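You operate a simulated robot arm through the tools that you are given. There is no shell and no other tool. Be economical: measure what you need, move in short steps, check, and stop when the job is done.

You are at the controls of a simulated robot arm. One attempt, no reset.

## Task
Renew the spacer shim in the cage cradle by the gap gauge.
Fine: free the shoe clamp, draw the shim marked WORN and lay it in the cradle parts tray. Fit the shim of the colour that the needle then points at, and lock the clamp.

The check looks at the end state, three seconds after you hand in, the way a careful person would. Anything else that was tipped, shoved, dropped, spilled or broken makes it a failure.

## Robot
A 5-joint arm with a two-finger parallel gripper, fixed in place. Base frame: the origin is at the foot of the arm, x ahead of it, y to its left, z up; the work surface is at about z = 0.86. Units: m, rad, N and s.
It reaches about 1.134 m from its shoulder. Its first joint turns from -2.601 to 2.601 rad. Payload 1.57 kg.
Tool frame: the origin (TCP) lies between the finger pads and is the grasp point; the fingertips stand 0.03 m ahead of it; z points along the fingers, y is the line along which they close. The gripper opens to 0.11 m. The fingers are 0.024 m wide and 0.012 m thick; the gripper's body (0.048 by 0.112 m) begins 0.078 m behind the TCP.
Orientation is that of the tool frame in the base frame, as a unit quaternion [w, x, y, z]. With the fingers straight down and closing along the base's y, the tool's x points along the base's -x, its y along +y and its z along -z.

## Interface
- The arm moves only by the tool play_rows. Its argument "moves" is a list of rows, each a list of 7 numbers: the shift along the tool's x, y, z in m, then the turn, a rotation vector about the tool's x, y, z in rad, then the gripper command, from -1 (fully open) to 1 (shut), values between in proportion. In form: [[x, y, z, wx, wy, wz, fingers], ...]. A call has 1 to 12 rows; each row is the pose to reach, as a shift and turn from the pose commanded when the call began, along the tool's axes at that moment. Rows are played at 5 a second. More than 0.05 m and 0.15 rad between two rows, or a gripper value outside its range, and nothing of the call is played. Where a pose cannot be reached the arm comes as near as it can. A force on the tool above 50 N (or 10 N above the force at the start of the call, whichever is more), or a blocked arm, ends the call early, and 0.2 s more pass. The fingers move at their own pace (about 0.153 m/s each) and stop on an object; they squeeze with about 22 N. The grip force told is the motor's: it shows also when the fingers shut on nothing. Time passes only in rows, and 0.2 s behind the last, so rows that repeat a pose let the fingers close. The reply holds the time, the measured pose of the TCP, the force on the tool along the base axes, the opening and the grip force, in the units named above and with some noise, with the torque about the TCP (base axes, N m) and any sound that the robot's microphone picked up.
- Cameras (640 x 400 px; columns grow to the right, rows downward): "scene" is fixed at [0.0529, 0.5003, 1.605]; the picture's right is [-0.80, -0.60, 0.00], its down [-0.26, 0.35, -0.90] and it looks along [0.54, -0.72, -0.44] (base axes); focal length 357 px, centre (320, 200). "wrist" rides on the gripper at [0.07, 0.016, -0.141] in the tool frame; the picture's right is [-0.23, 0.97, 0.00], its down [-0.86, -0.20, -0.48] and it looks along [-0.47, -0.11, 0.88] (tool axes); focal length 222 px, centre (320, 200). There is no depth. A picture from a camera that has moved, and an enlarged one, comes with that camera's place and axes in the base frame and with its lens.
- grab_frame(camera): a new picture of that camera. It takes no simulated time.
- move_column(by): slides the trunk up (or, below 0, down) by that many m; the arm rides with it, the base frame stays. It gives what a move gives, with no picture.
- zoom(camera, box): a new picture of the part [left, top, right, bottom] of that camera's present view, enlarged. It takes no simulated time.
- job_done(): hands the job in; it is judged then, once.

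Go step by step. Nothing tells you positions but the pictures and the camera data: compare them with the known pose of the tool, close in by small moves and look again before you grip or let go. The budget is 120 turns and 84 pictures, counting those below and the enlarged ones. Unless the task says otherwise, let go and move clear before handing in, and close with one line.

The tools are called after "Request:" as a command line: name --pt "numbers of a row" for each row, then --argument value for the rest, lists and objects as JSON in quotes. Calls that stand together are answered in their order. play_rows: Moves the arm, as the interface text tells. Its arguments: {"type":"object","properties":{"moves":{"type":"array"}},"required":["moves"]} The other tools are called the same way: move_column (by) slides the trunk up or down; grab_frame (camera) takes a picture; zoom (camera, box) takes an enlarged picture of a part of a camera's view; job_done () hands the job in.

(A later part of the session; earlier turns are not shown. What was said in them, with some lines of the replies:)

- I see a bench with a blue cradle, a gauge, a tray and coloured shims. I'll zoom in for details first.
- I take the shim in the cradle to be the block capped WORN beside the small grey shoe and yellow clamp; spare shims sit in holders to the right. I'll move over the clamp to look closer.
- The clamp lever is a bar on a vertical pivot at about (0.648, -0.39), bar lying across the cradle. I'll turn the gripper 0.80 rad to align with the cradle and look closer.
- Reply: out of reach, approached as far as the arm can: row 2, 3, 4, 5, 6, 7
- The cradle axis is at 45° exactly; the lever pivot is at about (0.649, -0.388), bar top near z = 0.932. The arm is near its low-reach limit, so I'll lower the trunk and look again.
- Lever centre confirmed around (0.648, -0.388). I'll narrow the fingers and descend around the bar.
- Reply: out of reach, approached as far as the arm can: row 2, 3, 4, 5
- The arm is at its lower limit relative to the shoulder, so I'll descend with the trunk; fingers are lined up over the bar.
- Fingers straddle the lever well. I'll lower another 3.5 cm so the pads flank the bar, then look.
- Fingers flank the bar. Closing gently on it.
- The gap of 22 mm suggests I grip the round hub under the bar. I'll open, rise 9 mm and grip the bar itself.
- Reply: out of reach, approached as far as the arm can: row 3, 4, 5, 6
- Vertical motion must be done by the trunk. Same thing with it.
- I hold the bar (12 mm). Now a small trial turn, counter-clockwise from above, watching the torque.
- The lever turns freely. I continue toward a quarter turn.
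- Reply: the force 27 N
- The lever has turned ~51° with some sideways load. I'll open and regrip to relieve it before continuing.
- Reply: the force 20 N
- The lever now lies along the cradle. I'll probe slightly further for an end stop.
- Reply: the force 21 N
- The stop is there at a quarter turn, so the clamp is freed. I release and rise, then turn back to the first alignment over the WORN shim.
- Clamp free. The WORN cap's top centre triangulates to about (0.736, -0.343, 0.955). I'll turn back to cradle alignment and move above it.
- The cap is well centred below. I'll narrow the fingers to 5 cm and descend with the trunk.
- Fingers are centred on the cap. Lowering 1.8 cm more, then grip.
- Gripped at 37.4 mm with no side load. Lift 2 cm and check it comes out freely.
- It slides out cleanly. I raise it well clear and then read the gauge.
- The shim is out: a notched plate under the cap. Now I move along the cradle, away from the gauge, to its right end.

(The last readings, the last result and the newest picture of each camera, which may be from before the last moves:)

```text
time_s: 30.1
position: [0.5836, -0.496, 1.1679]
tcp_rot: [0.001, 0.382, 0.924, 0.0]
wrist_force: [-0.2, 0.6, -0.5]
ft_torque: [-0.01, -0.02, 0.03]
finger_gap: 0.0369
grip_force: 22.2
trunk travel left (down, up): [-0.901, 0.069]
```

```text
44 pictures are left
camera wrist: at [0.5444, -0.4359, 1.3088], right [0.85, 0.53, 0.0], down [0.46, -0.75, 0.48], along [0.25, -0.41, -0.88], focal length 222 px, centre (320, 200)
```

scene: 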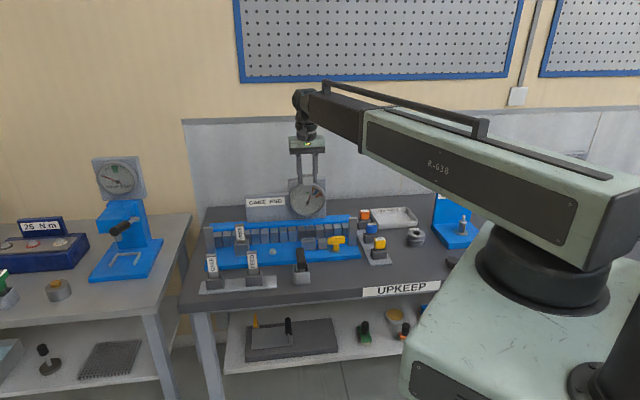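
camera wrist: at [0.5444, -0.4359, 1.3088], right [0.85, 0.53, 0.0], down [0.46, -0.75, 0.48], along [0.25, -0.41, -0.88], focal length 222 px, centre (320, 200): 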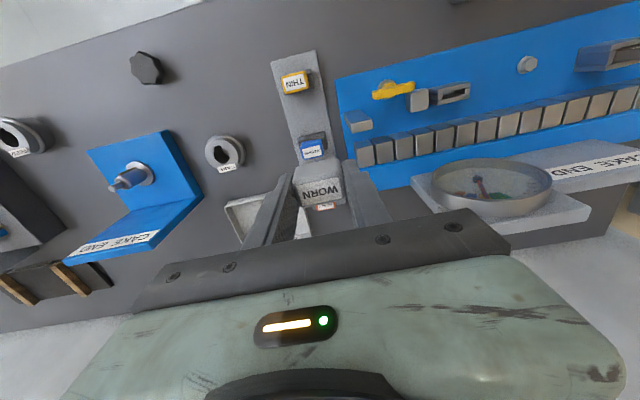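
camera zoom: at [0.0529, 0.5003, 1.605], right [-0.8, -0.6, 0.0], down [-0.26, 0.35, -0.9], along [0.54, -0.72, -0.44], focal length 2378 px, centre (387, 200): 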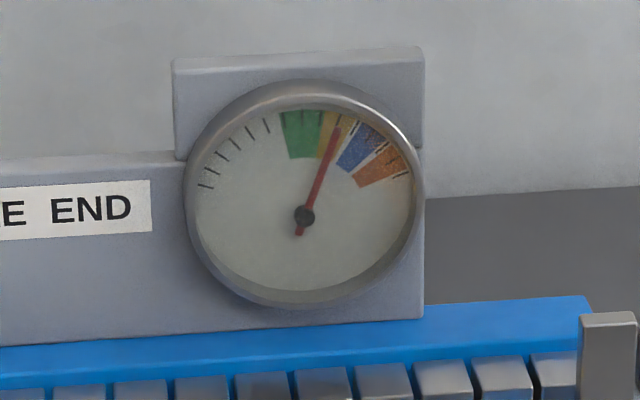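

The needle now stands in the yellow sector → THIN (yellow). Carry the worn shim over the OLD PARTS tray.

Request:
play_rows --pt "-0.0265 -0.0255 0 0 0 0 1" --pt "-0.053 -0.051 0 0 0 0 1" --pt "-0.08 -0.077 0 0 0 0 1" --pt "-0.107 -0.102 0 0 0 0 1" --pt "-0.133 -0.127 0 0 0 0 1" --pt "-0.16 -0.153 0 0 0 0 1" --pt "-0.186 -0.1775 0 0 0 0 1" --pt "-0.186 -0.1775 0 0 0 0 1"

Request:
grab_frame --camera "wrist"

Request:
zoom --camera "scene" --box '[320, 130, 480, 270]'

Request:
zoom --camera "scene" --box '[285, 175, 330, 210]'

```text
time_s: 31.9
position: [0.5706, -0.7302, 1.1674]
tcp_rot: [0.001, 0.382, 0.924, 0.0]
wrist_force: [0.3, 0.2, -0.3]
ft_torque: [0.0, 0.01, -0.03]
finger_gap: 0.0372
grip_force: 22.2
out of reach, approached as far as the arm can: row 7, 8
trunk travel left (down, up): [-0.901, 0.069]
```

```text
43 pictures are left
camera wrist: at [0.5316, -0.6693, 1.3087], right [0.85, 0.53, 0.0], down [0.46, -0.74, 0.48], along [0.25, -0.41, -0.88], focal length 222 px, centre (320, 200)
```

wrist: 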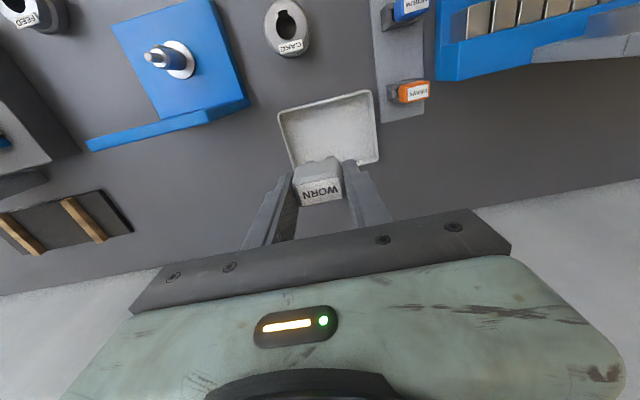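

```text
2.86 times, centred on (400, 200) of scene
camera zoom: at [0.0529, 0.5003, 1.605], right [-0.8, -0.6, 0.0], down [-0.26, 0.35, -0.9], along [0.54, -0.72, -0.44], focal length 1019 px, centre (91, 200)
```

zoom: 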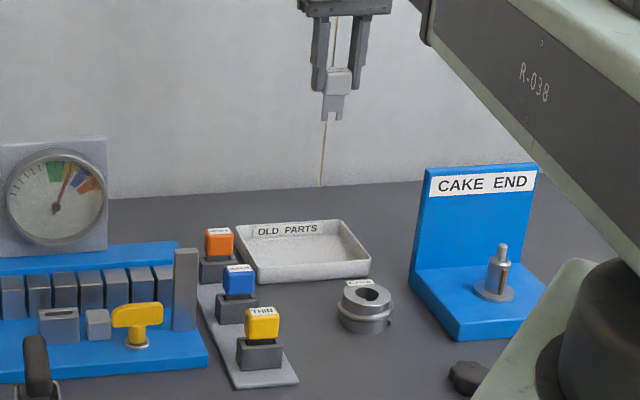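

```text
11.43 times, centred on (308, 192) of scene
camera zoom: at [0.0529, 0.5003, 1.605], right [-0.8, -0.6, 0.0], down [-0.26, 0.35, -0.9], along [0.54, -0.72, -0.44], focal length 4076 px, centre (463, 286)
```

zoom: 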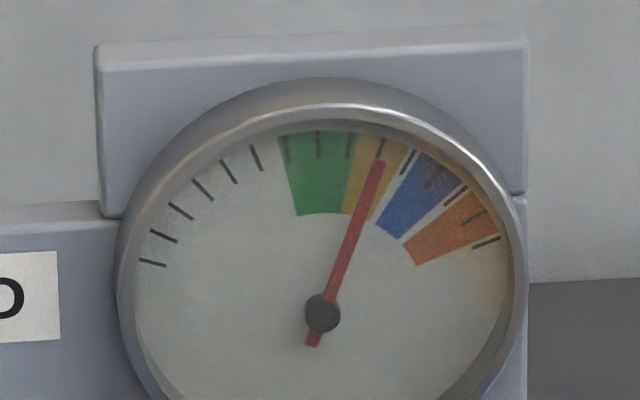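

Needle confirmed on yellow: THIN. The tray centre is about (0.594, -0.742), just past my vertical reach, so I'll set the shim down slightly in front of centre, turned 90° so it can settle along the tray's long side.

Request:
play_rows --pt "0.002 0.002 0 0 0 0.14 1" --pt "0.002 0.004 0 0 0 0.28 1" --pt "0.002 0.007 0 0 0 0.42 1" --pt "0.002 0.007 0 0 0 0.56 1" --pt "0.002 0.007 0 0 0 0.7 1" --pt "0.002 0.007 0 0 0 0.84 1" --pt "0.002 0.007 0 0 0 0.98 1" --pt "0.002 0.007 0 0 0 1.12 1" --pt "0.002 0.007 0 0 0 1.26 1" --pt "0.002 0.007 0 0 0 1.4 1" --pt "0.002 0.007 0 0 0 1.54 1" --pt "0.002 0.007 0 0 0 1.57 1"

Request:
move_column --by -0.17

Request:
grab_frame --camera "wrist"

Request:
zoom --camera "scene" --box '[350, 150, 470, 250]'

```text
time_s: 34.5
position: [0.5751, -0.7226, 1.1669]
tcp_rot: [0.0, 0.924, 0.382, -0.001]
wrist_force: [0.1, -0.1, -0.6]
ft_torque: [0.0, 0.01, 0.02]
finger_gap: 0.0369
grip_force: 21.8
trunk travel left (down, up): [-0.901, 0.069]
```

```text
time_s: 36.4
position: [0.5732, -0.7241, 0.9981]
tcp_rot: [0.0, 0.924, 0.383, 0.0]
wrist_force: [0.7, -0.2, -0.9]
ft_torque: [0.01, 0.01, -0.01]
finger_gap: 0.0371
grip_force: 22.0
trunk travel left (down, up): [-0.731, 0.239]
```

```text
40 pictures are left
camera wrist: at [0.6343, -0.6846, 1.1389], right [0.53, -0.85, 0.0], down [-0.74, -0.47, 0.48], along [-0.41, -0.25, -0.88], focal length 222 px, centre (320, 200)
```

wrist: 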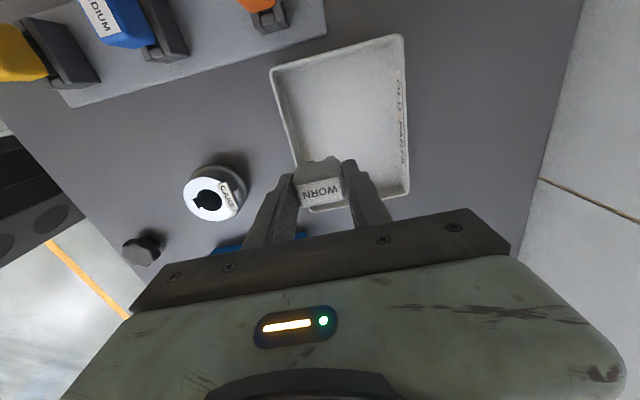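

```text
4.00 times, centred on (410, 200) of scene
camera zoom: at [0.0529, 0.5003, 1.605], right [-0.8, -0.6, 0.0], down [-0.26, 0.35, -0.9], along [0.54, -0.72, -0.44], focal length 1427 px, centre (-40, 200)
```

zoom: 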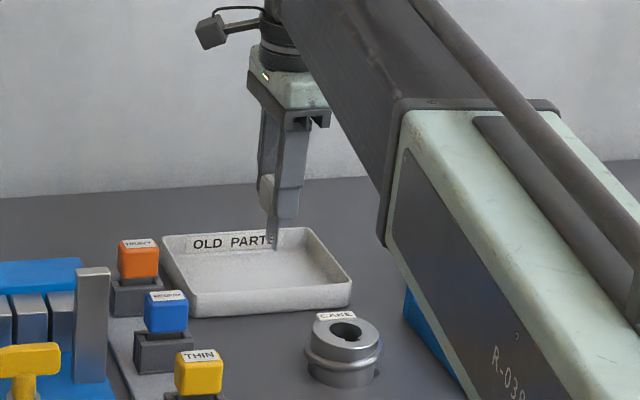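

The shim hangs over the tray interior. Lowering most of the way, then feel for contact.

Request:
move_column --by -0.052

Request:
zoom --camera "scene" --box '[370, 180, 450, 250]'

```text
time_s: 37.4
position: [0.5752, -0.7221, 0.9465]
tcp_rot: [0.0, 0.924, 0.383, 0.0]
wrist_force: [0.1, 0.3, 0.3]
ft_torque: [0.02, 0.02, -0.01]
finger_gap: 0.037
grip_force: 22.1
trunk travel left (down, up): [-0.679, 0.291]
```

```text
5.71 times, centred on (410, 215) of scene
camera zoom: at [0.0529, 0.5003, 1.605], right [-0.8, -0.6, 0.0], down [-0.26, 0.35, -0.9], along [0.54, -0.72, -0.44], focal length 2038 px, centre (-194, 114)
```

zoom: 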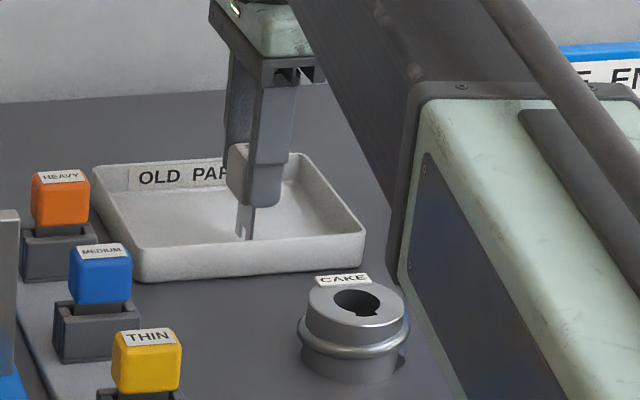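

Almost on the floor; small steps down.

Request:
move_column --by -0.005

Request:
move_column --by -0.004

```text
time_s: 37.9
position: [0.5742, -0.7221, 0.9413]
tcp_rot: [0.001, 0.923, 0.384, 0.0]
wrist_force: [0.6, -0.8, 0.0]
ft_torque: [0.0, 0.03, 0.01]
finger_gap: 0.0373
grip_force: 22.0
trunk travel left (down, up): [-0.674, 0.296]
```

```text
time_s: 38.4
position: [0.5748, -0.7219, 0.9376]
tcp_rot: [0.001, 0.924, 0.383, 0.001]
wrist_force: [3.3, -4.8, 17.9]
ft_torque: [-0.18, -0.15, 0.01]
finger_gap: 0.0368
grip_force: 21.8
trunk travel left (down, up): [-0.67, 0.3]
```

Contact with the floor. Ease up 1 mm and release with a small opening.

Request:
move_column --by 0.0015

Request:
play_rows --pt "0 0 0 0 0 0 0.25" --pt "0 0 0 0 0 0 0.16" --pt "0 0 0 0 0 0 0.16"

Request:
zoom --camera "scene" --box '[370, 180, 450, 250]'

```text
time_s: 39.0
position: [0.5743, -0.7234, 0.939]
tcp_rot: [-0.001, 0.924, 0.383, 0.0]
wrist_force: [-0.1, 0.0, 0.3]
ft_torque: [0.05, -0.01, 0.01]
finger_gap: 0.0369
grip_force: 21.9
trunk travel left (down, up): [-0.671, 0.299]
```

```text
time_s: 39.8
position: [0.5742, -0.7222, 0.9373]
tcp_rot: [-0.001, 0.924, 0.383, 0.001]
wrist_force: [0.1, -0.1, -0.1]
ft_torque: [0.01, 0.0, -0.03]
finger_gap: 0.0463
grip_force: 0.1
trunk travel left (down, up): [-0.671, 0.299]
```

```text
5.71 times, centred on (410, 215) of scene
camera zoom: at [0.0529, 0.5003, 1.605], right [-0.8, -0.6, 0.0], down [-0.26, 0.35, -0.9], along [0.54, -0.72, -0.44], focal length 2038 px, centre (-194, 114)
```

zoom: 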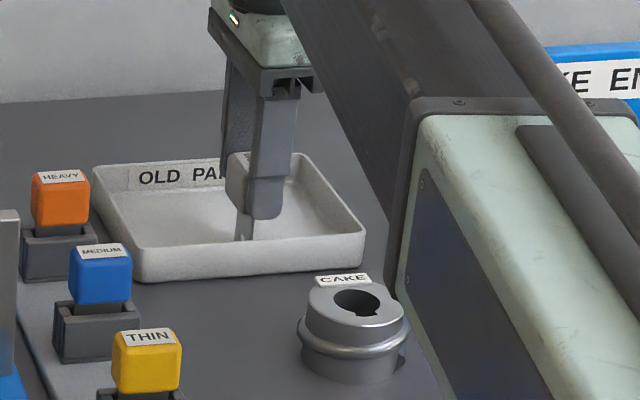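

Released. Raising the gripper straight up and checking the shim.

Request:
move_column --by 0.15

Request:
zoom --camera "scene" --box '[370, 180, 450, 250]'

Request:
grab_frame --camera "wrist"

```text
time_s: 41.5
position: [0.5748, -0.722, 1.0887]
tcp_rot: [-0.001, 0.924, 0.383, 0.0]
wrist_force: [-0.5, -1.2, 0.1]
ft_torque: [-0.05, 0.03, -0.01]
finger_gap: 0.0463
grip_force: 0.0
trunk travel left (down, up): [-0.821, 0.149]
```

```text
5.71 times, centred on (410, 215) of scene
camera zoom: at [0.0529, 0.5003, 1.605], right [-0.8, -0.6, 0.0], down [-0.26, 0.35, -0.9], along [0.54, -0.72, -0.44], focal length 2038 px, centre (-194, 114)
```

zoom: 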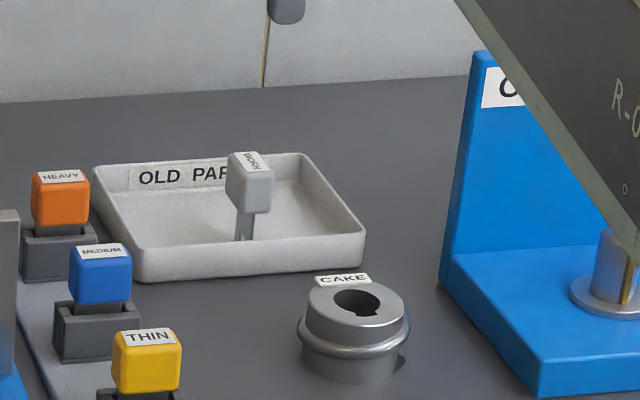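

```text
35 pictures are left
camera wrist: at [0.6343, -0.6847, 1.2293], right [0.53, -0.85, 0.0], down [-0.74, -0.47, 0.48], along [-0.41, -0.25, -0.88], focal length 222 px, centre (320, 200)
```

wrist: 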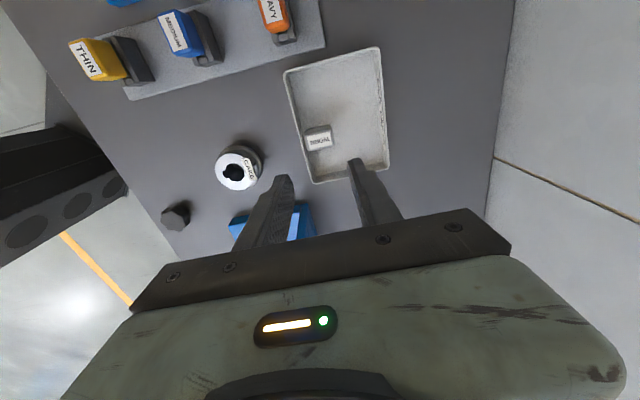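

The worn shim stands still inside the tray. Now to the THIN shim, at about (0.515, -0.459), turning back to cradle alignment on the way.

Request:
play_rows --pt "0.012 -0.019 0 0 0 -0.131 0.16" --pt "0.024 -0.038 0 0 0 -0.262 0.0" --pt "0.036 -0.057 0 0 0 -0.393 0.0" --pt "0.048 -0.076 0 0 0 -0.524 0.0" --pt "0.06 -0.095 0 0 0 -0.655 0.0" --pt "0.072 -0.114 0 0 0 -0.786 0.0" --pt "0.084 -0.133 0 0 0 -0.917 0.0" --pt "0.096 -0.152 0 0 0 -1.048 0.0" --pt "0.108 -0.171 0 0 0 -1.179 0.0" --pt "0.12 -0.19 0 0 0 -1.31 0.0" --pt "0.132 -0.209 0 0 0 -1.441 0.0" --pt "0.1435 -0.2284 0 0 0 -1.571 0.0"

Request:
zoom --camera "wrist" --box '[210, 80, 430, 218]'

Request:
zoom --camera "scene" --box '[330, 180, 430, 270]'

```text
time_s: 44.1
position: [0.5153, -0.4604, 1.0884]
tcp_rot: [-0.001, 0.381, 0.925, 0.0]
wrist_force: [0.3, -0.4, 0.1]
ft_torque: [-0.01, 0.03, -0.01]
finger_gap: 0.0546
grip_force: 0.0
trunk travel left (down, up): [-0.821, 0.149]
```

```text
2.90 times, centred on (320, 149) of wrist
camera zoom: at [0.4755, -0.3992, 1.2295], right [0.85, 0.53, 0.0], down [0.47, -0.74, 0.48], along [0.25, -0.41, -0.88], focal length 644 px, centre (320, 348)
```

zoom: 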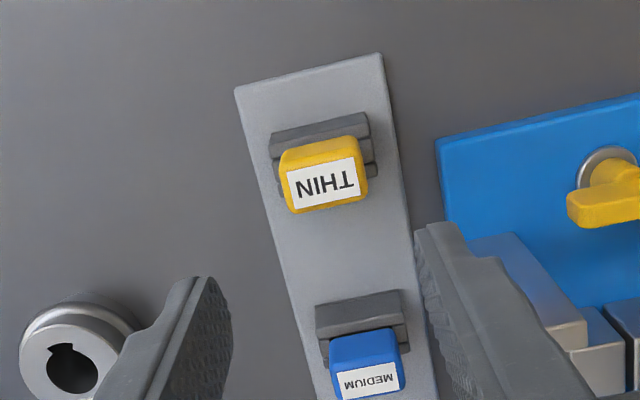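

```text
4.44 times, centred on (380, 225) of scene
camera zoom: at [0.0529, 0.5003, 1.605], right [-0.8, -0.6, 0.0], down [-0.26, 0.35, -0.9], along [0.54, -0.72, -0.44], focal length 1585 px, centre (53, 89)
```

zoom: 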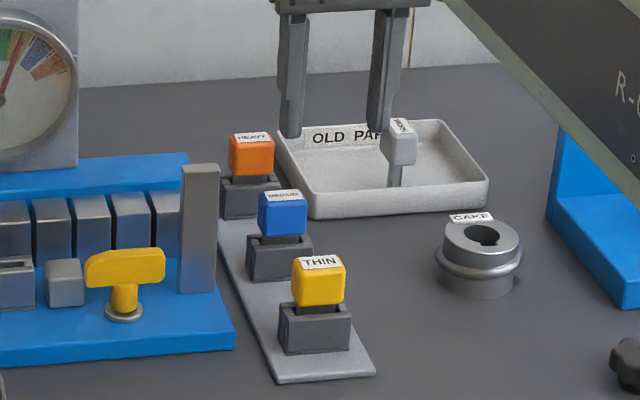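

THIN is centred under the gripper, cap top near z = 0.943. Correct 2 mm and descend in two steps.

Request:
play_rows --pt "-0.002 -0.001 0 0 0 0 0.06" --pt "-0.002 -0.001 0 0 0 0 0.06"

Request:
move_column --by -0.118

Request:
zoom --camera "wrist" --box '[210, 80, 430, 218]'

Request:
zoom --camera "scene" --box '[330, 180, 430, 270]'

```text
time_s: 44.7
position: [0.5137, -0.4625, 1.0891]
tcp_rot: [0.0, 0.381, 0.925, 0.001]
wrist_force: [-0.2, -0.4, 0.8]
ft_torque: [0.03, -0.04, -0.03]
finger_gap: 0.0516
grip_force: 0.2
trunk travel left (down, up): [-0.821, 0.149]
```

```text
time_s: 46.2
position: [0.5139, -0.4616, 0.9702]
tcp_rot: [0.0, 0.382, 0.924, 0.0]
wrist_force: [0.7, 0.0, 0.3]
ft_torque: [0.02, 0.01, 0.01]
finger_gap: 0.0518
grip_force: 0.2
trunk travel left (down, up): [-0.703, 0.267]
```

```text
2.90 times, centred on (320, 149) of wrist
camera zoom: at [0.4761, -0.4012, 1.1114], right [0.85, 0.53, 0.0], down [0.47, -0.74, 0.48], along [0.25, -0.41, -0.88], focal length 644 px, centre (320, 348)
```

zoom: 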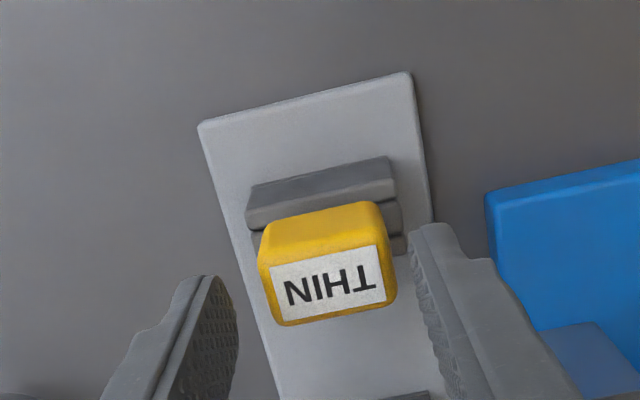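

```text
4.44 times, centred on (380, 225) of scene
camera zoom: at [0.0529, 0.5003, 1.605], right [-0.8, -0.6, 0.0], down [-0.26, 0.35, -0.9], along [0.54, -0.72, -0.44], focal length 1585 px, centre (53, 89)
```

zoom: 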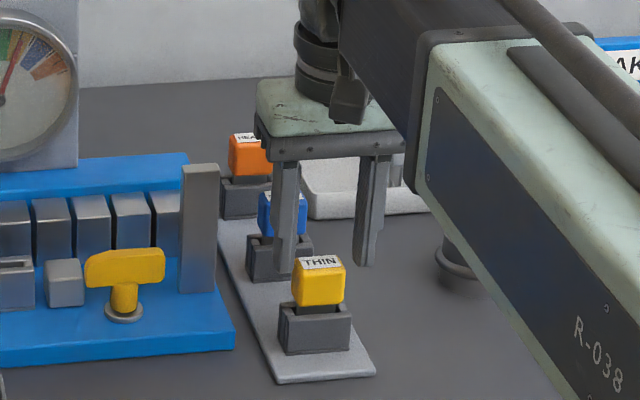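

Centred. Lower 2.3 cm and grip.

Request:
move_column --by -0.023

Request:
play_rows --pt "0 0.001 0 0 0 0 0.4" --pt "0 0.001 0 0 0 0 1" --pt "0 0.001 0 0 0 0 1" --pt "0 0.001 0 0 0 0 1"

Request:
zoom --camera "wrist" --box '[210, 80, 430, 218]'

```text
time_s: 46.9
position: [0.5143, -0.4625, 0.9463]
tcp_rot: [0.0, 0.382, 0.924, 0.0]
wrist_force: [0.1, 0.3, 0.6]
ft_torque: [0.01, 0.0, 0.0]
finger_gap: 0.0517
grip_force: 0.1
trunk travel left (down, up): [-0.68, 0.29]
```

```text
time_s: 47.9
position: [0.5159, -0.4608, 0.9472]
tcp_rot: [0.0, 0.382, 0.924, -0.001]
wrist_force: [-0.1, 0.6, -0.2]
ft_torque: [0.03, -0.01, -0.02]
finger_gap: 0.0372
grip_force: 21.8
trunk travel left (down, up): [-0.68, 0.29]
```

```text
2.90 times, centred on (320, 149) of wrist
camera zoom: at [0.4773, -0.4004, 1.0884], right [0.85, 0.53, 0.0], down [0.47, -0.74, 0.48], along [0.25, -0.41, -0.88], focal length 644 px, centre (320, 348)
```

zoom: 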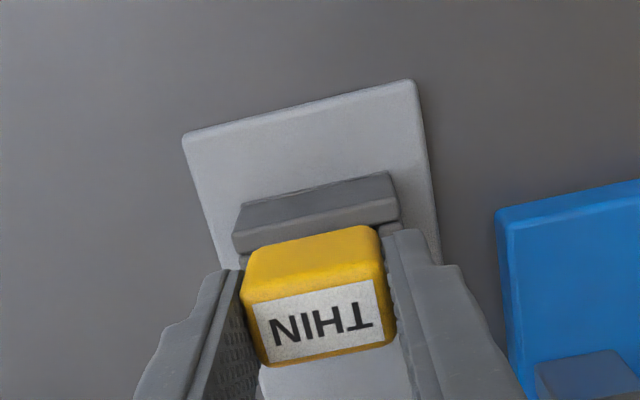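

Same grip pose as before. Lift straight up by 20 cm.

Request:
move_column --by 0.02

Request:
move_column --by 0.17

Request:
zoom --camera "scene" --box '[310, 120, 470, 260]'

```text
time_s: 48.5
position: [0.5158, -0.4603, 0.9673]
tcp_rot: [0.0, 0.382, 0.924, 0.0]
wrist_force: [-0.2, 0.5, -0.6]
ft_torque: [0.04, -0.01, -0.03]
finger_gap: 0.0372
grip_force: 22.0
trunk travel left (down, up): [-0.7, 0.27]
```

```text
time_s: 50.5
position: [0.5159, -0.4617, 1.1372]
tcp_rot: [0.0, 0.382, 0.924, -0.001]
wrist_force: [-0.8, -0.4, -0.5]
ft_torque: [-0.01, -0.02, 0.0]
finger_gap: 0.037
grip_force: 22.0
trunk travel left (down, up): [-0.87, 0.1]
```

```text
2.86 times, centred on (390, 190) of scene
camera zoom: at [0.0529, 0.5003, 1.605], right [-0.8, -0.6, 0.0], down [-0.26, 0.35, -0.9], along [0.54, -0.72, -0.44], focal length 1019 px, centre (120, 229)
```

zoom: 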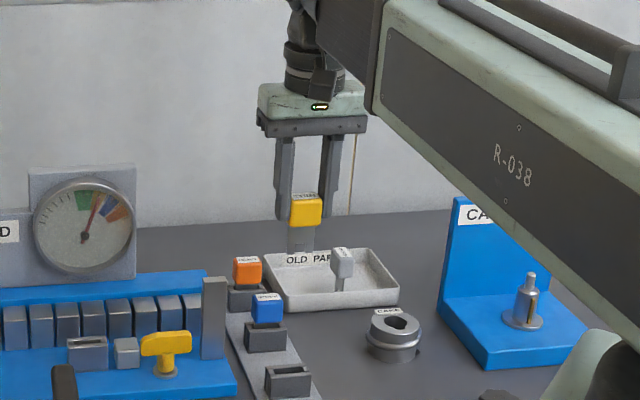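

THIN is in hand. Moving over the cradle slot at (0.737, -0.341).

Request:
play_rows --pt "-0.007 0.024 0 0 0 0 1" --pt "-0.017 0.058 0 0 0 0 1" --pt "-0.028 0.095 0 0 0 0 1" --pt "-0.039 0.132 0 0 0 0 1" --pt "-0.05 0.169 0 0 0 0 1" --pt "-0.061 0.206 0 0 0 0 1" --pt "-0.069 0.232 0 0 0 0 1" --pt "-0.0719 0.2415 0 0 0 0 1" --pt "-0.0719 0.2415 0 0 0 0 1"

Request:
move_column --by -0.09

Request:
zoom --camera "wrist" --box '[210, 80, 430, 218]'

Request:
zoom --camera "scene" --box '[260, 170, 360, 260]'

```text
time_s: 52.5
position: [0.7359, -0.3399, 1.1361]
tcp_rot: [0.0, 0.382, 0.924, 0.0]
wrist_force: [-0.3, 0.3, -0.7]
ft_torque: [-0.01, 0.02, 0.01]
finger_gap: 0.0369
grip_force: 22.1
trunk travel left (down, up): [-0.87, 0.1]
```

```text
time_s: 53.7
position: [0.7365, -0.3394, 1.0477]
tcp_rot: [0.0, 0.382, 0.924, 0.0]
wrist_force: [0.1, 1.0, -0.7]
ft_torque: [0.03, 0.01, 0.01]
finger_gap: 0.0369
grip_force: 21.9
trunk travel left (down, up): [-0.78, 0.19]
```

```text
2.90 times, centred on (320, 149) of wrist
camera zoom: at [0.6978, -0.2794, 1.1884], right [0.85, 0.53, 0.0], down [0.47, -0.74, 0.48], along [0.25, -0.41, -0.88], focal length 644 px, centre (320, 348)
```

zoom: 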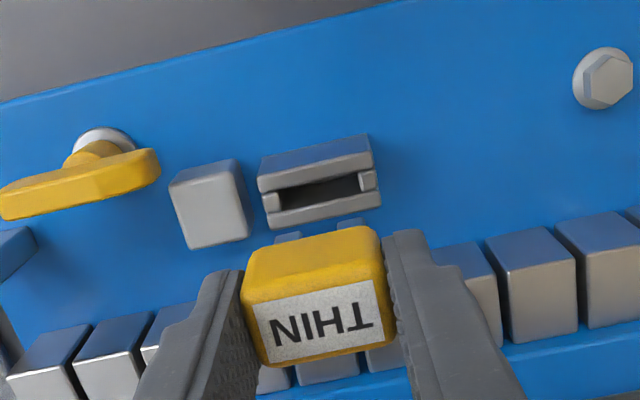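

```text
4.44 times, centred on (310, 215) of scene
camera zoom: at [0.0529, 0.5003, 1.605], right [-0.8, -0.6, 0.0], down [-0.26, 0.35, -0.9], along [0.54, -0.72, -0.44], focal length 1585 px, centre (364, 133)
```

zoom: 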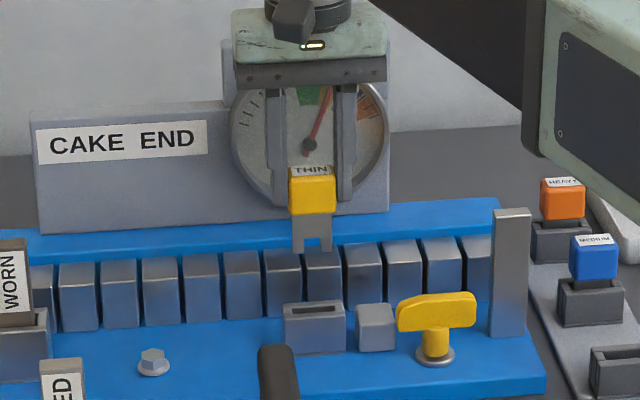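

Comparing camera positions with the earlier grip, I'm 1.7 mm short toward the back; correct that and lower to just above the slot.

Request:
play_rows --pt "-0.0017 0.0003 0 0 0 0 1" --pt "-0.0017 0.0003 0 0 0 0 1"

Request:
move_column --by -0.046

Request:
zoom --camera "wrist" --box '[230, 80, 430, 205]'

Request:
zoom --camera "scene" --box '[275, 200, 345, 260]'

```text
time_s: 54.3
position: [0.739, -0.3422, 1.0463]
tcp_rot: [-0.001, 0.382, 0.924, 0.0]
wrist_force: [-1.1, -0.2, -0.4]
ft_torque: [0.03, 0.02, -0.02]
finger_gap: 0.037
grip_force: 22.1
trunk travel left (down, up): [-0.78, 0.19]
```

```text
time_s: 55.2
position: [0.7381, -0.3415, 0.9994]
tcp_rot: [0.0, 0.382, 0.924, 0.001]
wrist_force: [-0.3, -0.1, -0.5]
ft_torque: [0.02, 0.0, 0.02]
finger_gap: 0.0373
grip_force: 22.0
trunk travel left (down, up): [-0.734, 0.236]
```

```text
3.20 times, centred on (330, 142) of wrist
camera zoom: at [0.6995, -0.2805, 1.1423], right [0.85, 0.53, 0.0], down [0.47, -0.74, 0.48], along [0.25, -0.41, -0.88], focal length 711 px, centre (288, 384)
```

zoom: 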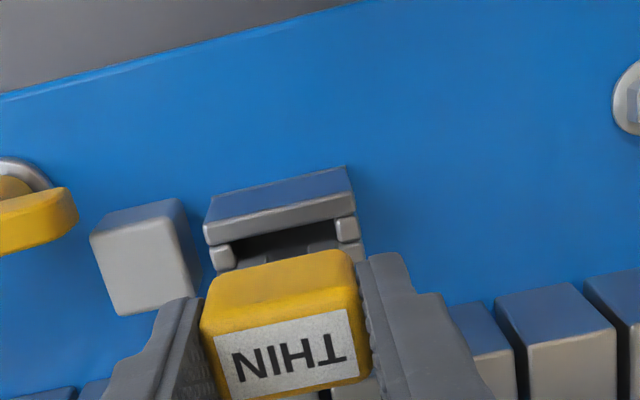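

```text
6.67 times, centred on (310, 230) of scene
camera zoom: at [0.0529, 0.5003, 1.605], right [-0.8, -0.6, 0.0], down [-0.26, 0.35, -0.9], along [0.54, -0.72, -0.44], focal length 2378 px, centre (387, 0)
```

zoom: 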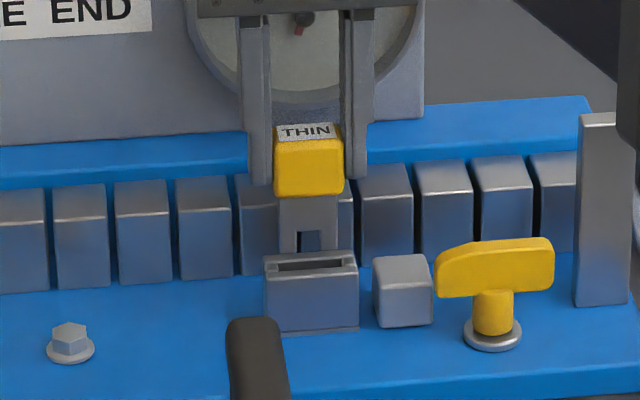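

Plate legs line up with the slot. Small descending steps with force checks.

Request:
move_column --by -0.012

Request:
move_column --by -0.008

Request:
zoom --camera "scene" --box '[275, 200, 345, 260]'

```text
time_s: 55.8
position: [0.7376, -0.3415, 0.9887]
tcp_rot: [0.0, 0.382, 0.924, 0.0]
wrist_force: [-0.8, 0.3, 0.3]
ft_torque: [0.01, -0.02, -0.02]
finger_gap: 0.037
grip_force: 22.0
trunk travel left (down, up): [-0.722, 0.248]
```

```text
time_s: 56.4
position: [0.7385, -0.3414, 0.9804]
tcp_rot: [0.0, 0.382, 0.924, 0.0]
wrist_force: [-0.2, 0.0, -0.5]
ft_torque: [0.01, 0.03, 0.01]
finger_gap: 0.0373
grip_force: 22.2
trunk travel left (down, up): [-0.714, 0.256]
```

```text
6.67 times, centred on (310, 230) of scene
camera zoom: at [0.0529, 0.5003, 1.605], right [-0.8, -0.6, 0.0], down [-0.26, 0.35, -0.9], along [0.54, -0.72, -0.44], focal length 2378 px, centre (387, 0)
```

zoom: 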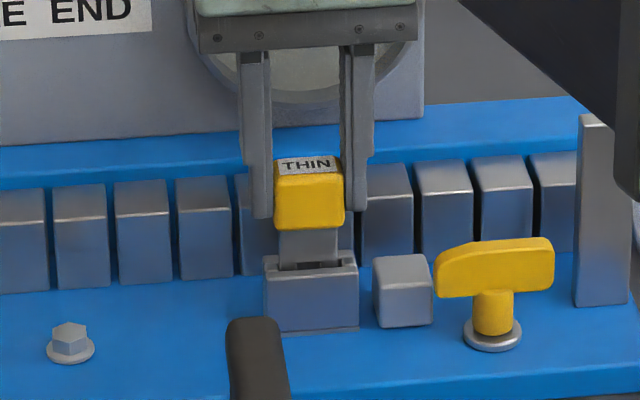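

The plate has entered the slot without force. Continuing down to the seat.

Request:
move_column --by -0.015

Request:
move_column --by -0.005

Request:
zoom --camera "scene" --box '[275, 200, 345, 260]'

```text
time_s: 57.0
position: [0.7373, -0.3417, 0.9657]
tcp_rot: [0.0, 0.382, 0.924, 0.0]
wrist_force: [-0.2, -0.5, -0.9]
ft_torque: [0.0, 0.04, -0.01]
finger_gap: 0.0371
grip_force: 22.0
trunk travel left (down, up): [-0.699, 0.271]
```

```text
time_s: 57.5
position: [0.7377, -0.3409, 0.961]
tcp_rot: [0.0, 0.383, 0.924, 0.0]
wrist_force: [0.4, -0.6, -0.3]
ft_torque: [0.02, -0.03, -0.01]
finger_gap: 0.0372
grip_force: 22.0
trunk travel left (down, up): [-0.694, 0.276]
```

```text
6.67 times, centred on (310, 230) of scene
camera zoom: at [0.0529, 0.5003, 1.605], right [-0.8, -0.6, 0.0], down [-0.26, 0.35, -0.9], along [0.54, -0.72, -0.44], focal length 2378 px, centre (387, 0)
```

zoom: 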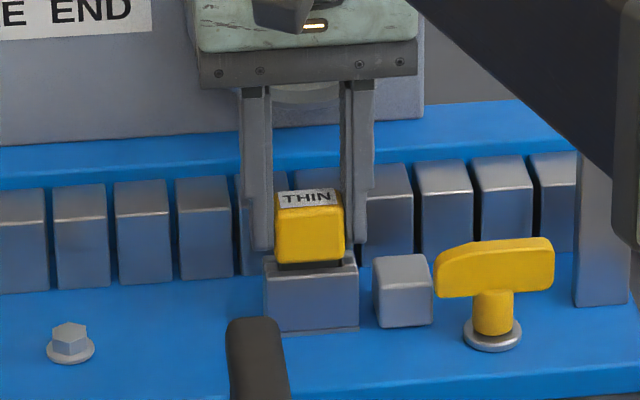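

Request:
move_column --by -0.003

Request:
move_column --by -0.002

Request:
zoom --camera "scene" --box '[275, 200, 345, 260]'

```text
time_s: 58.0
position: [0.7373, -0.3401, 0.9596]
tcp_rot: [0.001, 0.382, 0.924, 0.0]
wrist_force: [3.7, -1.3, 13.6]
ft_torque: [-0.18, -0.25, 0.03]
finger_gap: 0.0373
grip_force: 22.6
trunk travel left (down, up): [-0.691, 0.279]
```

```text
time_s: 58.6
position: [0.7369, -0.3405, 0.9578]
tcp_rot: [0.0, 0.383, 0.924, 0.0]
wrist_force: [1.3, 0.5, 15.9]
ft_torque: [-0.02, -0.09, -0.01]
finger_gap: 0.0371
grip_force: 22.1
trunk travel left (down, up): [-0.689, 0.281]
```

```text
6.67 times, centred on (310, 230) of scene
camera zoom: at [0.0529, 0.5003, 1.605], right [-0.8, -0.6, 0.0], down [-0.26, 0.35, -0.9], along [0.54, -0.72, -0.44], focal length 2378 px, centre (387, 0)
```

zoom: 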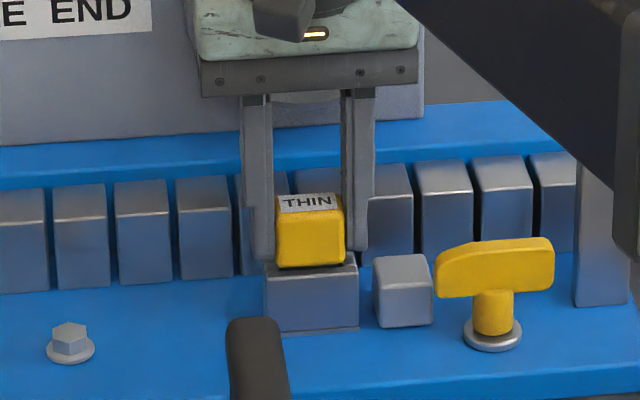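

Seated with contact force. Release and rise.

Request:
play_rows --pt "0 0 0 0 0 0 0.2" --pt "0 0 0 0 0 0 0.1" --pt "0 0 0 0 0 0 0.1"

Request:
move_column --by 0.093

Request:
zoom --camera "scene" --box '[260, 170, 360, 260]'

Request:
zoom --camera "wrist" --box '[210, 80, 430, 218]'

```text
time_s: 59.4
position: [0.7375, -0.3412, 0.9557]
tcp_rot: [0.0, 0.382, 0.924, 0.0]
wrist_force: [0.4, -0.8, -0.6]
ft_torque: [0.02, -0.04, -0.03]
finger_gap: 0.0491
grip_force: 0.1
trunk travel left (down, up): [-0.689, 0.281]
```

```text
time_s: 60.6
position: [0.7378, -0.3406, 1.0488]
tcp_rot: [-0.001, 0.382, 0.924, 0.0]
wrist_force: [1.3, 0.0, -0.8]
ft_torque: [0.01, -0.03, -0.01]
finger_gap: 0.0493
grip_force: 0.1
trunk travel left (down, up): [-0.782, 0.188]
```

```text
4.44 times, centred on (310, 215) of scene
camera zoom: at [0.0529, 0.5003, 1.605], right [-0.8, -0.6, 0.0], down [-0.26, 0.35, -0.9], along [0.54, -0.72, -0.44], focal length 1585 px, centre (364, 133)
```

zoom: 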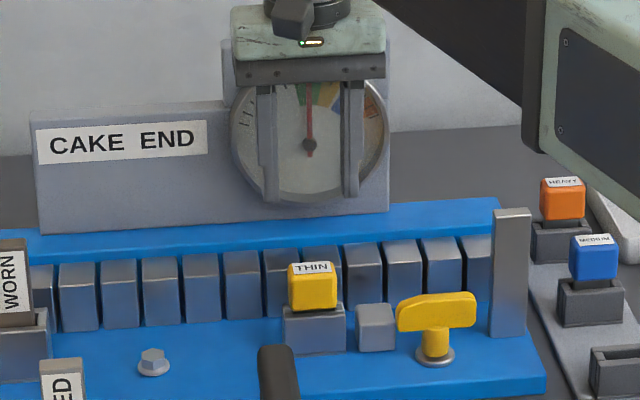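

```text
2.90 times, centred on (320, 149) of wrist
camera zoom: at [0.6996, -0.2805, 1.1903], right [0.85, 0.53, 0.0], down [0.47, -0.74, 0.48], along [0.25, -0.41, -0.88], focal length 644 px, centre (320, 348)
```

zoom: 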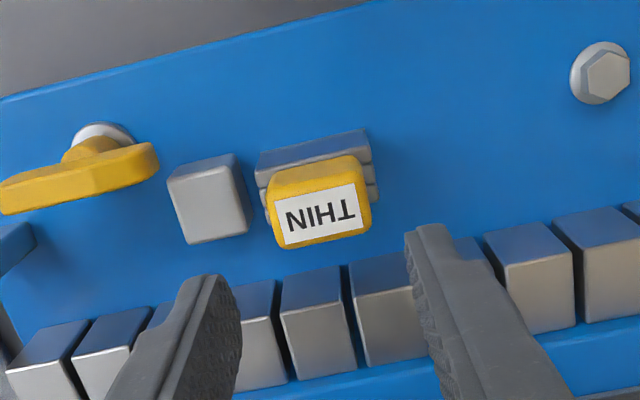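

Gauge reads green with THIN fitted. Now back to the clamp lever, turning to grip it along its present direction.

Request:
play_rows --pt "0.002 -0.008 0 0 0 -0.131 0.4" --pt "0.004 -0.016 0 0 0 -0.262 0.4" --pt "0.007 -0.024 0 0 0 -0.393 0.4" --pt "0.009 -0.033 0 0 0 -0.524 0.4" --pt "0.011 -0.041 0 0 0 -0.655 0.4" --pt "0.014 -0.049 0 0 0 -0.786 0.4" --pt "0.016 -0.057 0 0 0 -0.917 0.4" --pt "0.018 -0.065 0 0 0 -1.048 0.4" --pt "0.02 -0.073 0 0 0 -1.179 0.4" --pt "0.023 -0.081 0 0 0 -1.31 0.4" --pt "0.025 -0.09 0 0 0 -1.441 0.4" --pt "0.0273 -0.0977 0 0 0 -1.569 0.4"

Request:
move_column --by -0.07

Request:
zoom --camera "wrist" --box '[210, 80, 430, 218]'

Request:
zoom --camera "scene" --box '[270, 170, 370, 260]'

```text
time_s: 63.2
position: [0.6489, -0.3918, 1.0495]
tcp_rot: [0.0, -0.385, 0.923, -0.001]
wrist_force: [-0.4, -0.7, -0.7]
ft_torque: [0.03, 0.02, 0.0]
finger_gap: 0.0335
grip_force: 0.0
trunk travel left (down, up): [-0.782, 0.188]
```

```text
time_s: 64.3
position: [0.6503, -0.3917, 0.9783]
tcp_rot: [0.0, -0.383, 0.924, 0.0]
wrist_force: [-1.0, 0.3, 0.0]
ft_torque: [-0.03, 0.03, 0.01]
finger_gap: 0.0329
grip_force: 0.0
trunk travel left (down, up): [-0.712, 0.258]
```

```text
2.90 times, centred on (320, 149) of wrist
camera zoom: at [0.5879, -0.4292, 1.1204], right [-0.53, 0.85, 0.0], down [0.75, 0.46, 0.48], along [0.41, 0.25, -0.88], focal length 644 px, centre (320, 348)
```

zoom: 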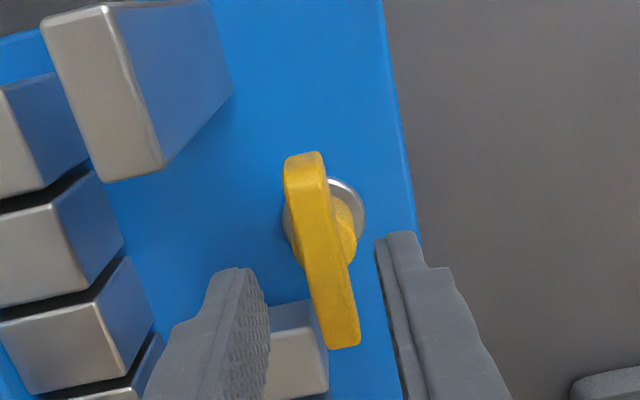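

```text
4.44 times, centred on (320, 215) of scene
camera zoom: at [0.0529, 0.5003, 1.605], right [-0.8, -0.6, 0.0], down [-0.26, 0.35, -0.9], along [0.54, -0.72, -0.44], focal length 1585 px, centre (320, 133)
```

zoom: 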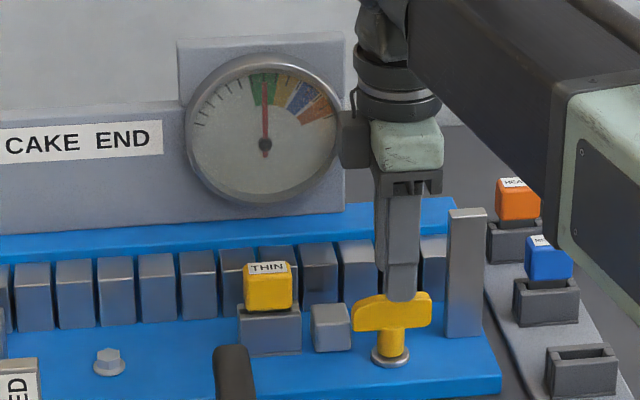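

Fingers straddle the lever well and the gauge shows green. Lower and grip the bar.

Request:
move_column --by -0.028

Request:
play_rows --pt "0 0 0 0 0 0 0.7" --pt "0 0 0 0 0 0 1" --pt "0 0 0 0 0 0 1"

```text
time_s: 65.0
position: [0.6499, -0.391, 0.9507]
tcp_rot: [0.0, -0.383, 0.924, 0.0]
wrist_force: [0.4, 0.6, -0.8]
ft_torque: [0.02, -0.01, -0.03]
finger_gap: 0.033
grip_force: 0.0
trunk travel left (down, up): [-0.684, 0.286]
```

```text
time_s: 65.8
position: [0.6485, -0.392, 0.9511]
tcp_rot: [0.0, -0.383, 0.924, 0.0]
wrist_force: [-10.0, 7.8, -9.7]
ft_torque: [0.23, -0.02, -0.04]
finger_gap: 0.0119
grip_force: 29.2
trunk travel left (down, up): [-0.684, 0.286]
```

Gripped; shift 1 mm to relieve the side load and turn back.

Request:
play_rows --pt "0 0.0008 0 0 0 0 1" --pt "0 0.0008 0 0 0 0.13 1" --pt "0 0.0008 0 0 0 0.26 1" --pt "0 0.0008 0 0 0 0.39 1" --pt "0 0.0008 0 0 0 0.52 1" --pt "0 0.0008 0 0 0 0.65 1" --pt "0 0.0008 0 0 0 0.78 1" --pt "0 0.0008 0 0 0 0.78 1"

Request:
zoom --camera "scene" --box '[270, 170, 370, 260]'

```text
time_s: 67.7
position: [0.6491, -0.3898, 0.9504]
tcp_rot: [-0.001, -0.003, 1.0, 0.001]
wrist_force: [-14.6, 18.6, -18.8]
ft_torque: [0.24, 0.17, 0.04]
finger_gap: 0.0119
grip_force: 29.3
trunk travel left (down, up): [-0.684, 0.286]
```

```text
4.44 times, centred on (320, 215) of scene
camera zoom: at [0.0529, 0.5003, 1.605], right [-0.8, -0.6, 0.0], down [-0.26, 0.35, -0.9], along [0.54, -0.72, -0.44], focal length 1585 px, centre (320, 133)
```

zoom: 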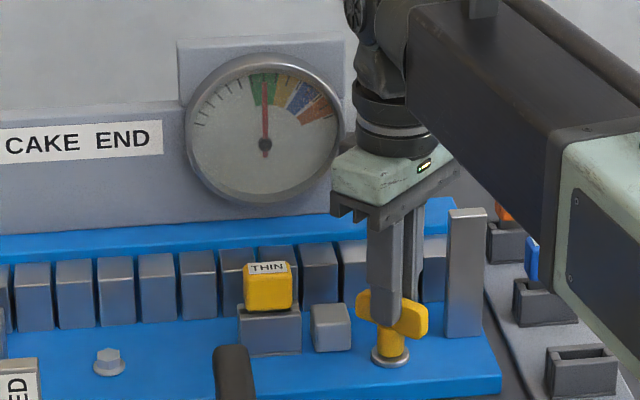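

Halfway; re-centre (open, shift 1.5 mm, regrip) and complete the quarter turn.

Request:
play_rows --pt "0 0 0 0 0 0 0.6" --pt "0 0 0 0 0 0 0.6" --pt "0.001 0.0015 0 0 0 0 0.6" --pt "0.001 0.0015 0 0 0 0 1" --pt "0.001 0.0015 0 0 0 0 1" --pt "0.001 0.0015 0 0 0 0 1"

Request:
play_rows --pt "0 0 0 0 0 0.13 1" --pt "0 0 0 0 0 0.26 1" --pt "0 0 0 0 0 0.39 1" --pt "0 0 0 0 0 0.52 1" --pt "0 0 0 0 0 0.65 1" --pt "0 0 0 0 0 0.76 1" --pt "0 0 0 0 0 0.82 1" --pt "0 0 0 0 0 0.82 1"

Request:
zoom --camera "scene" --box '[270, 170, 370, 260]'

```text
time_s: 69.0
position: [0.6475, -0.3889, 0.9513]
tcp_rot: [0.0, -0.004, 1.0, 0.0]
wrist_force: [4.6, 1.4, 2.9]
ft_torque: [0.01, 0.0, -0.01]
finger_gap: 0.0121
grip_force: 29.1
trunk travel left (down, up): [-0.684, 0.286]
```

```text
time_s: 70.8
position: [0.6487, -0.3869, 0.9511]
tcp_rot: [0.0, 0.395, 0.919, 0.0]
wrist_force: [4.6, 22.4, -4.1]
ft_torque: [0.67, 0.15, 0.75]
finger_gap: 0.0124
grip_force: 29.3
trunk travel left (down, up): [-0.684, 0.286]
```

```text
4.44 times, centred on (320, 215) of scene
camera zoom: at [0.0529, 0.5003, 1.605], right [-0.8, -0.6, 0.0], down [-0.26, 0.35, -0.9], along [0.54, -0.72, -0.44], focal length 1585 px, centre (320, 133)
```

zoom: 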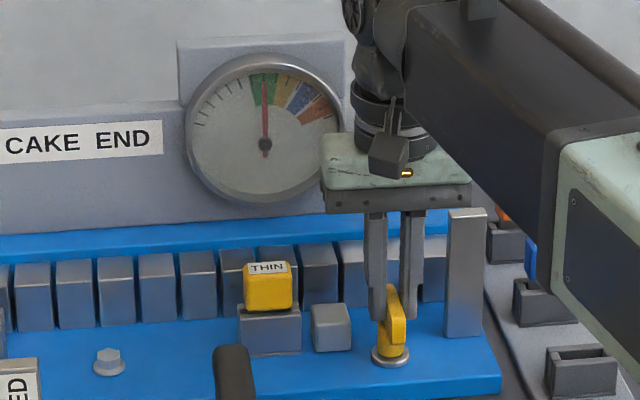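

The lever is back against its locked stop (torque 0.75). Release, rise and inspect everything.

Request:
play_rows --pt "0 0 0 0 0 0 0.4" --pt "0 0 0 0 0 0 0.4" --pt "0 0 0 0 0 0 0.4"

Request:
move_column --by 0.2

Request:
grab_frame --camera "scene"

Request:
zoom --camera "scene" --box '[270, 170, 430, 270]'

Request:
grab_frame --camera "wrist"

```text
time_s: 71.7
position: [0.6475, -0.3893, 0.9507]
tcp_rot: [0.001, 0.395, 0.919, 0.0]
wrist_force: [-0.5, 0.1, -0.7]
ft_torque: [-0.01, 0.0, 0.0]
finger_gap: 0.033
grip_force: 0.0
trunk travel left (down, up): [-0.684, 0.286]
```

```text
time_s: 73.8
position: [0.6491, -0.3892, 1.1509]
tcp_rot: [0.0, 0.396, 0.918, 0.0]
wrist_force: [0.4, 0.0, 0.5]
ft_torque: [-0.01, -0.01, -0.03]
finger_gap: 0.033
grip_force: 0.0
trunk travel left (down, up): [-0.884, 0.086]
```

```text
15 pictures are left
```

scene: 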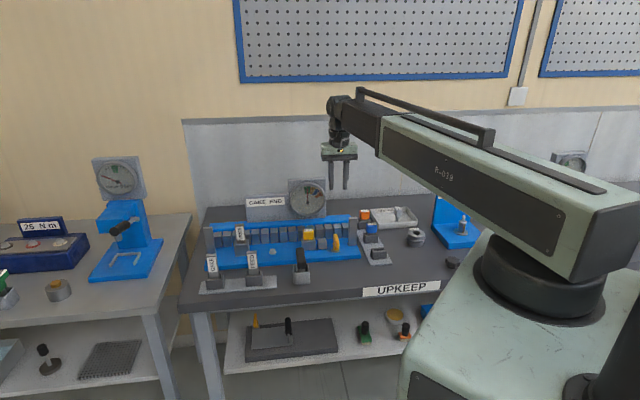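

```text
4.00 times, centred on (350, 220) of scene
camera zoom: at [0.0529, 0.5003, 1.605], right [-0.8, -0.6, 0.0], down [-0.26, 0.35, -0.9], along [0.54, -0.72, -0.44], focal length 1427 px, centre (200, 120)
```

zoom: 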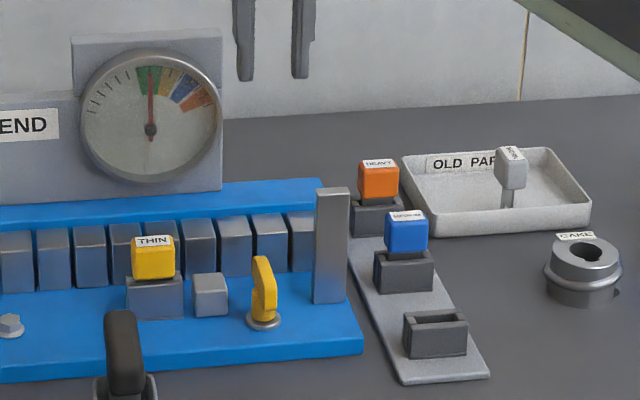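

```text
13 pictures are left
camera wrist: at [0.6108, -0.3275, 1.2923], right [0.86, 0.5, 0.0], down [0.44, -0.76, 0.48], along [0.24, -0.41, -0.88], focal length 222 px, centre (320, 200)
```

wrist: 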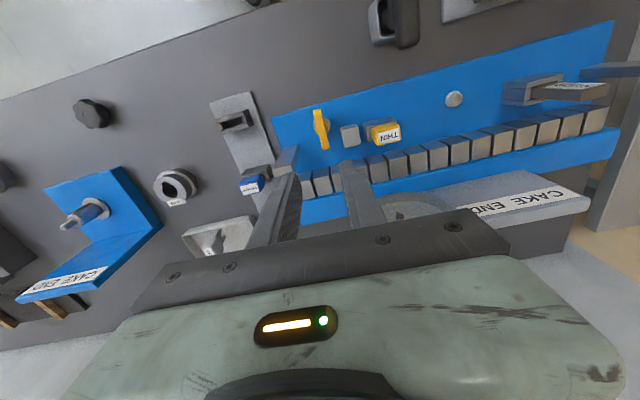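

The THIN shim is seated, the needle reads green, and the lever is back across the cradle in its locked position. The WORN shim is still in the tray and nothing else has moved, so I'm handing in.

Request:
job_done

```text
The job is handed in.
```

I've handed the job in: the WORN shim is in the OLD PARTS tray (standing upright, not lying flat), and the yellow THIN shim is fitted. The gauge reads green, and the clamp is locked.
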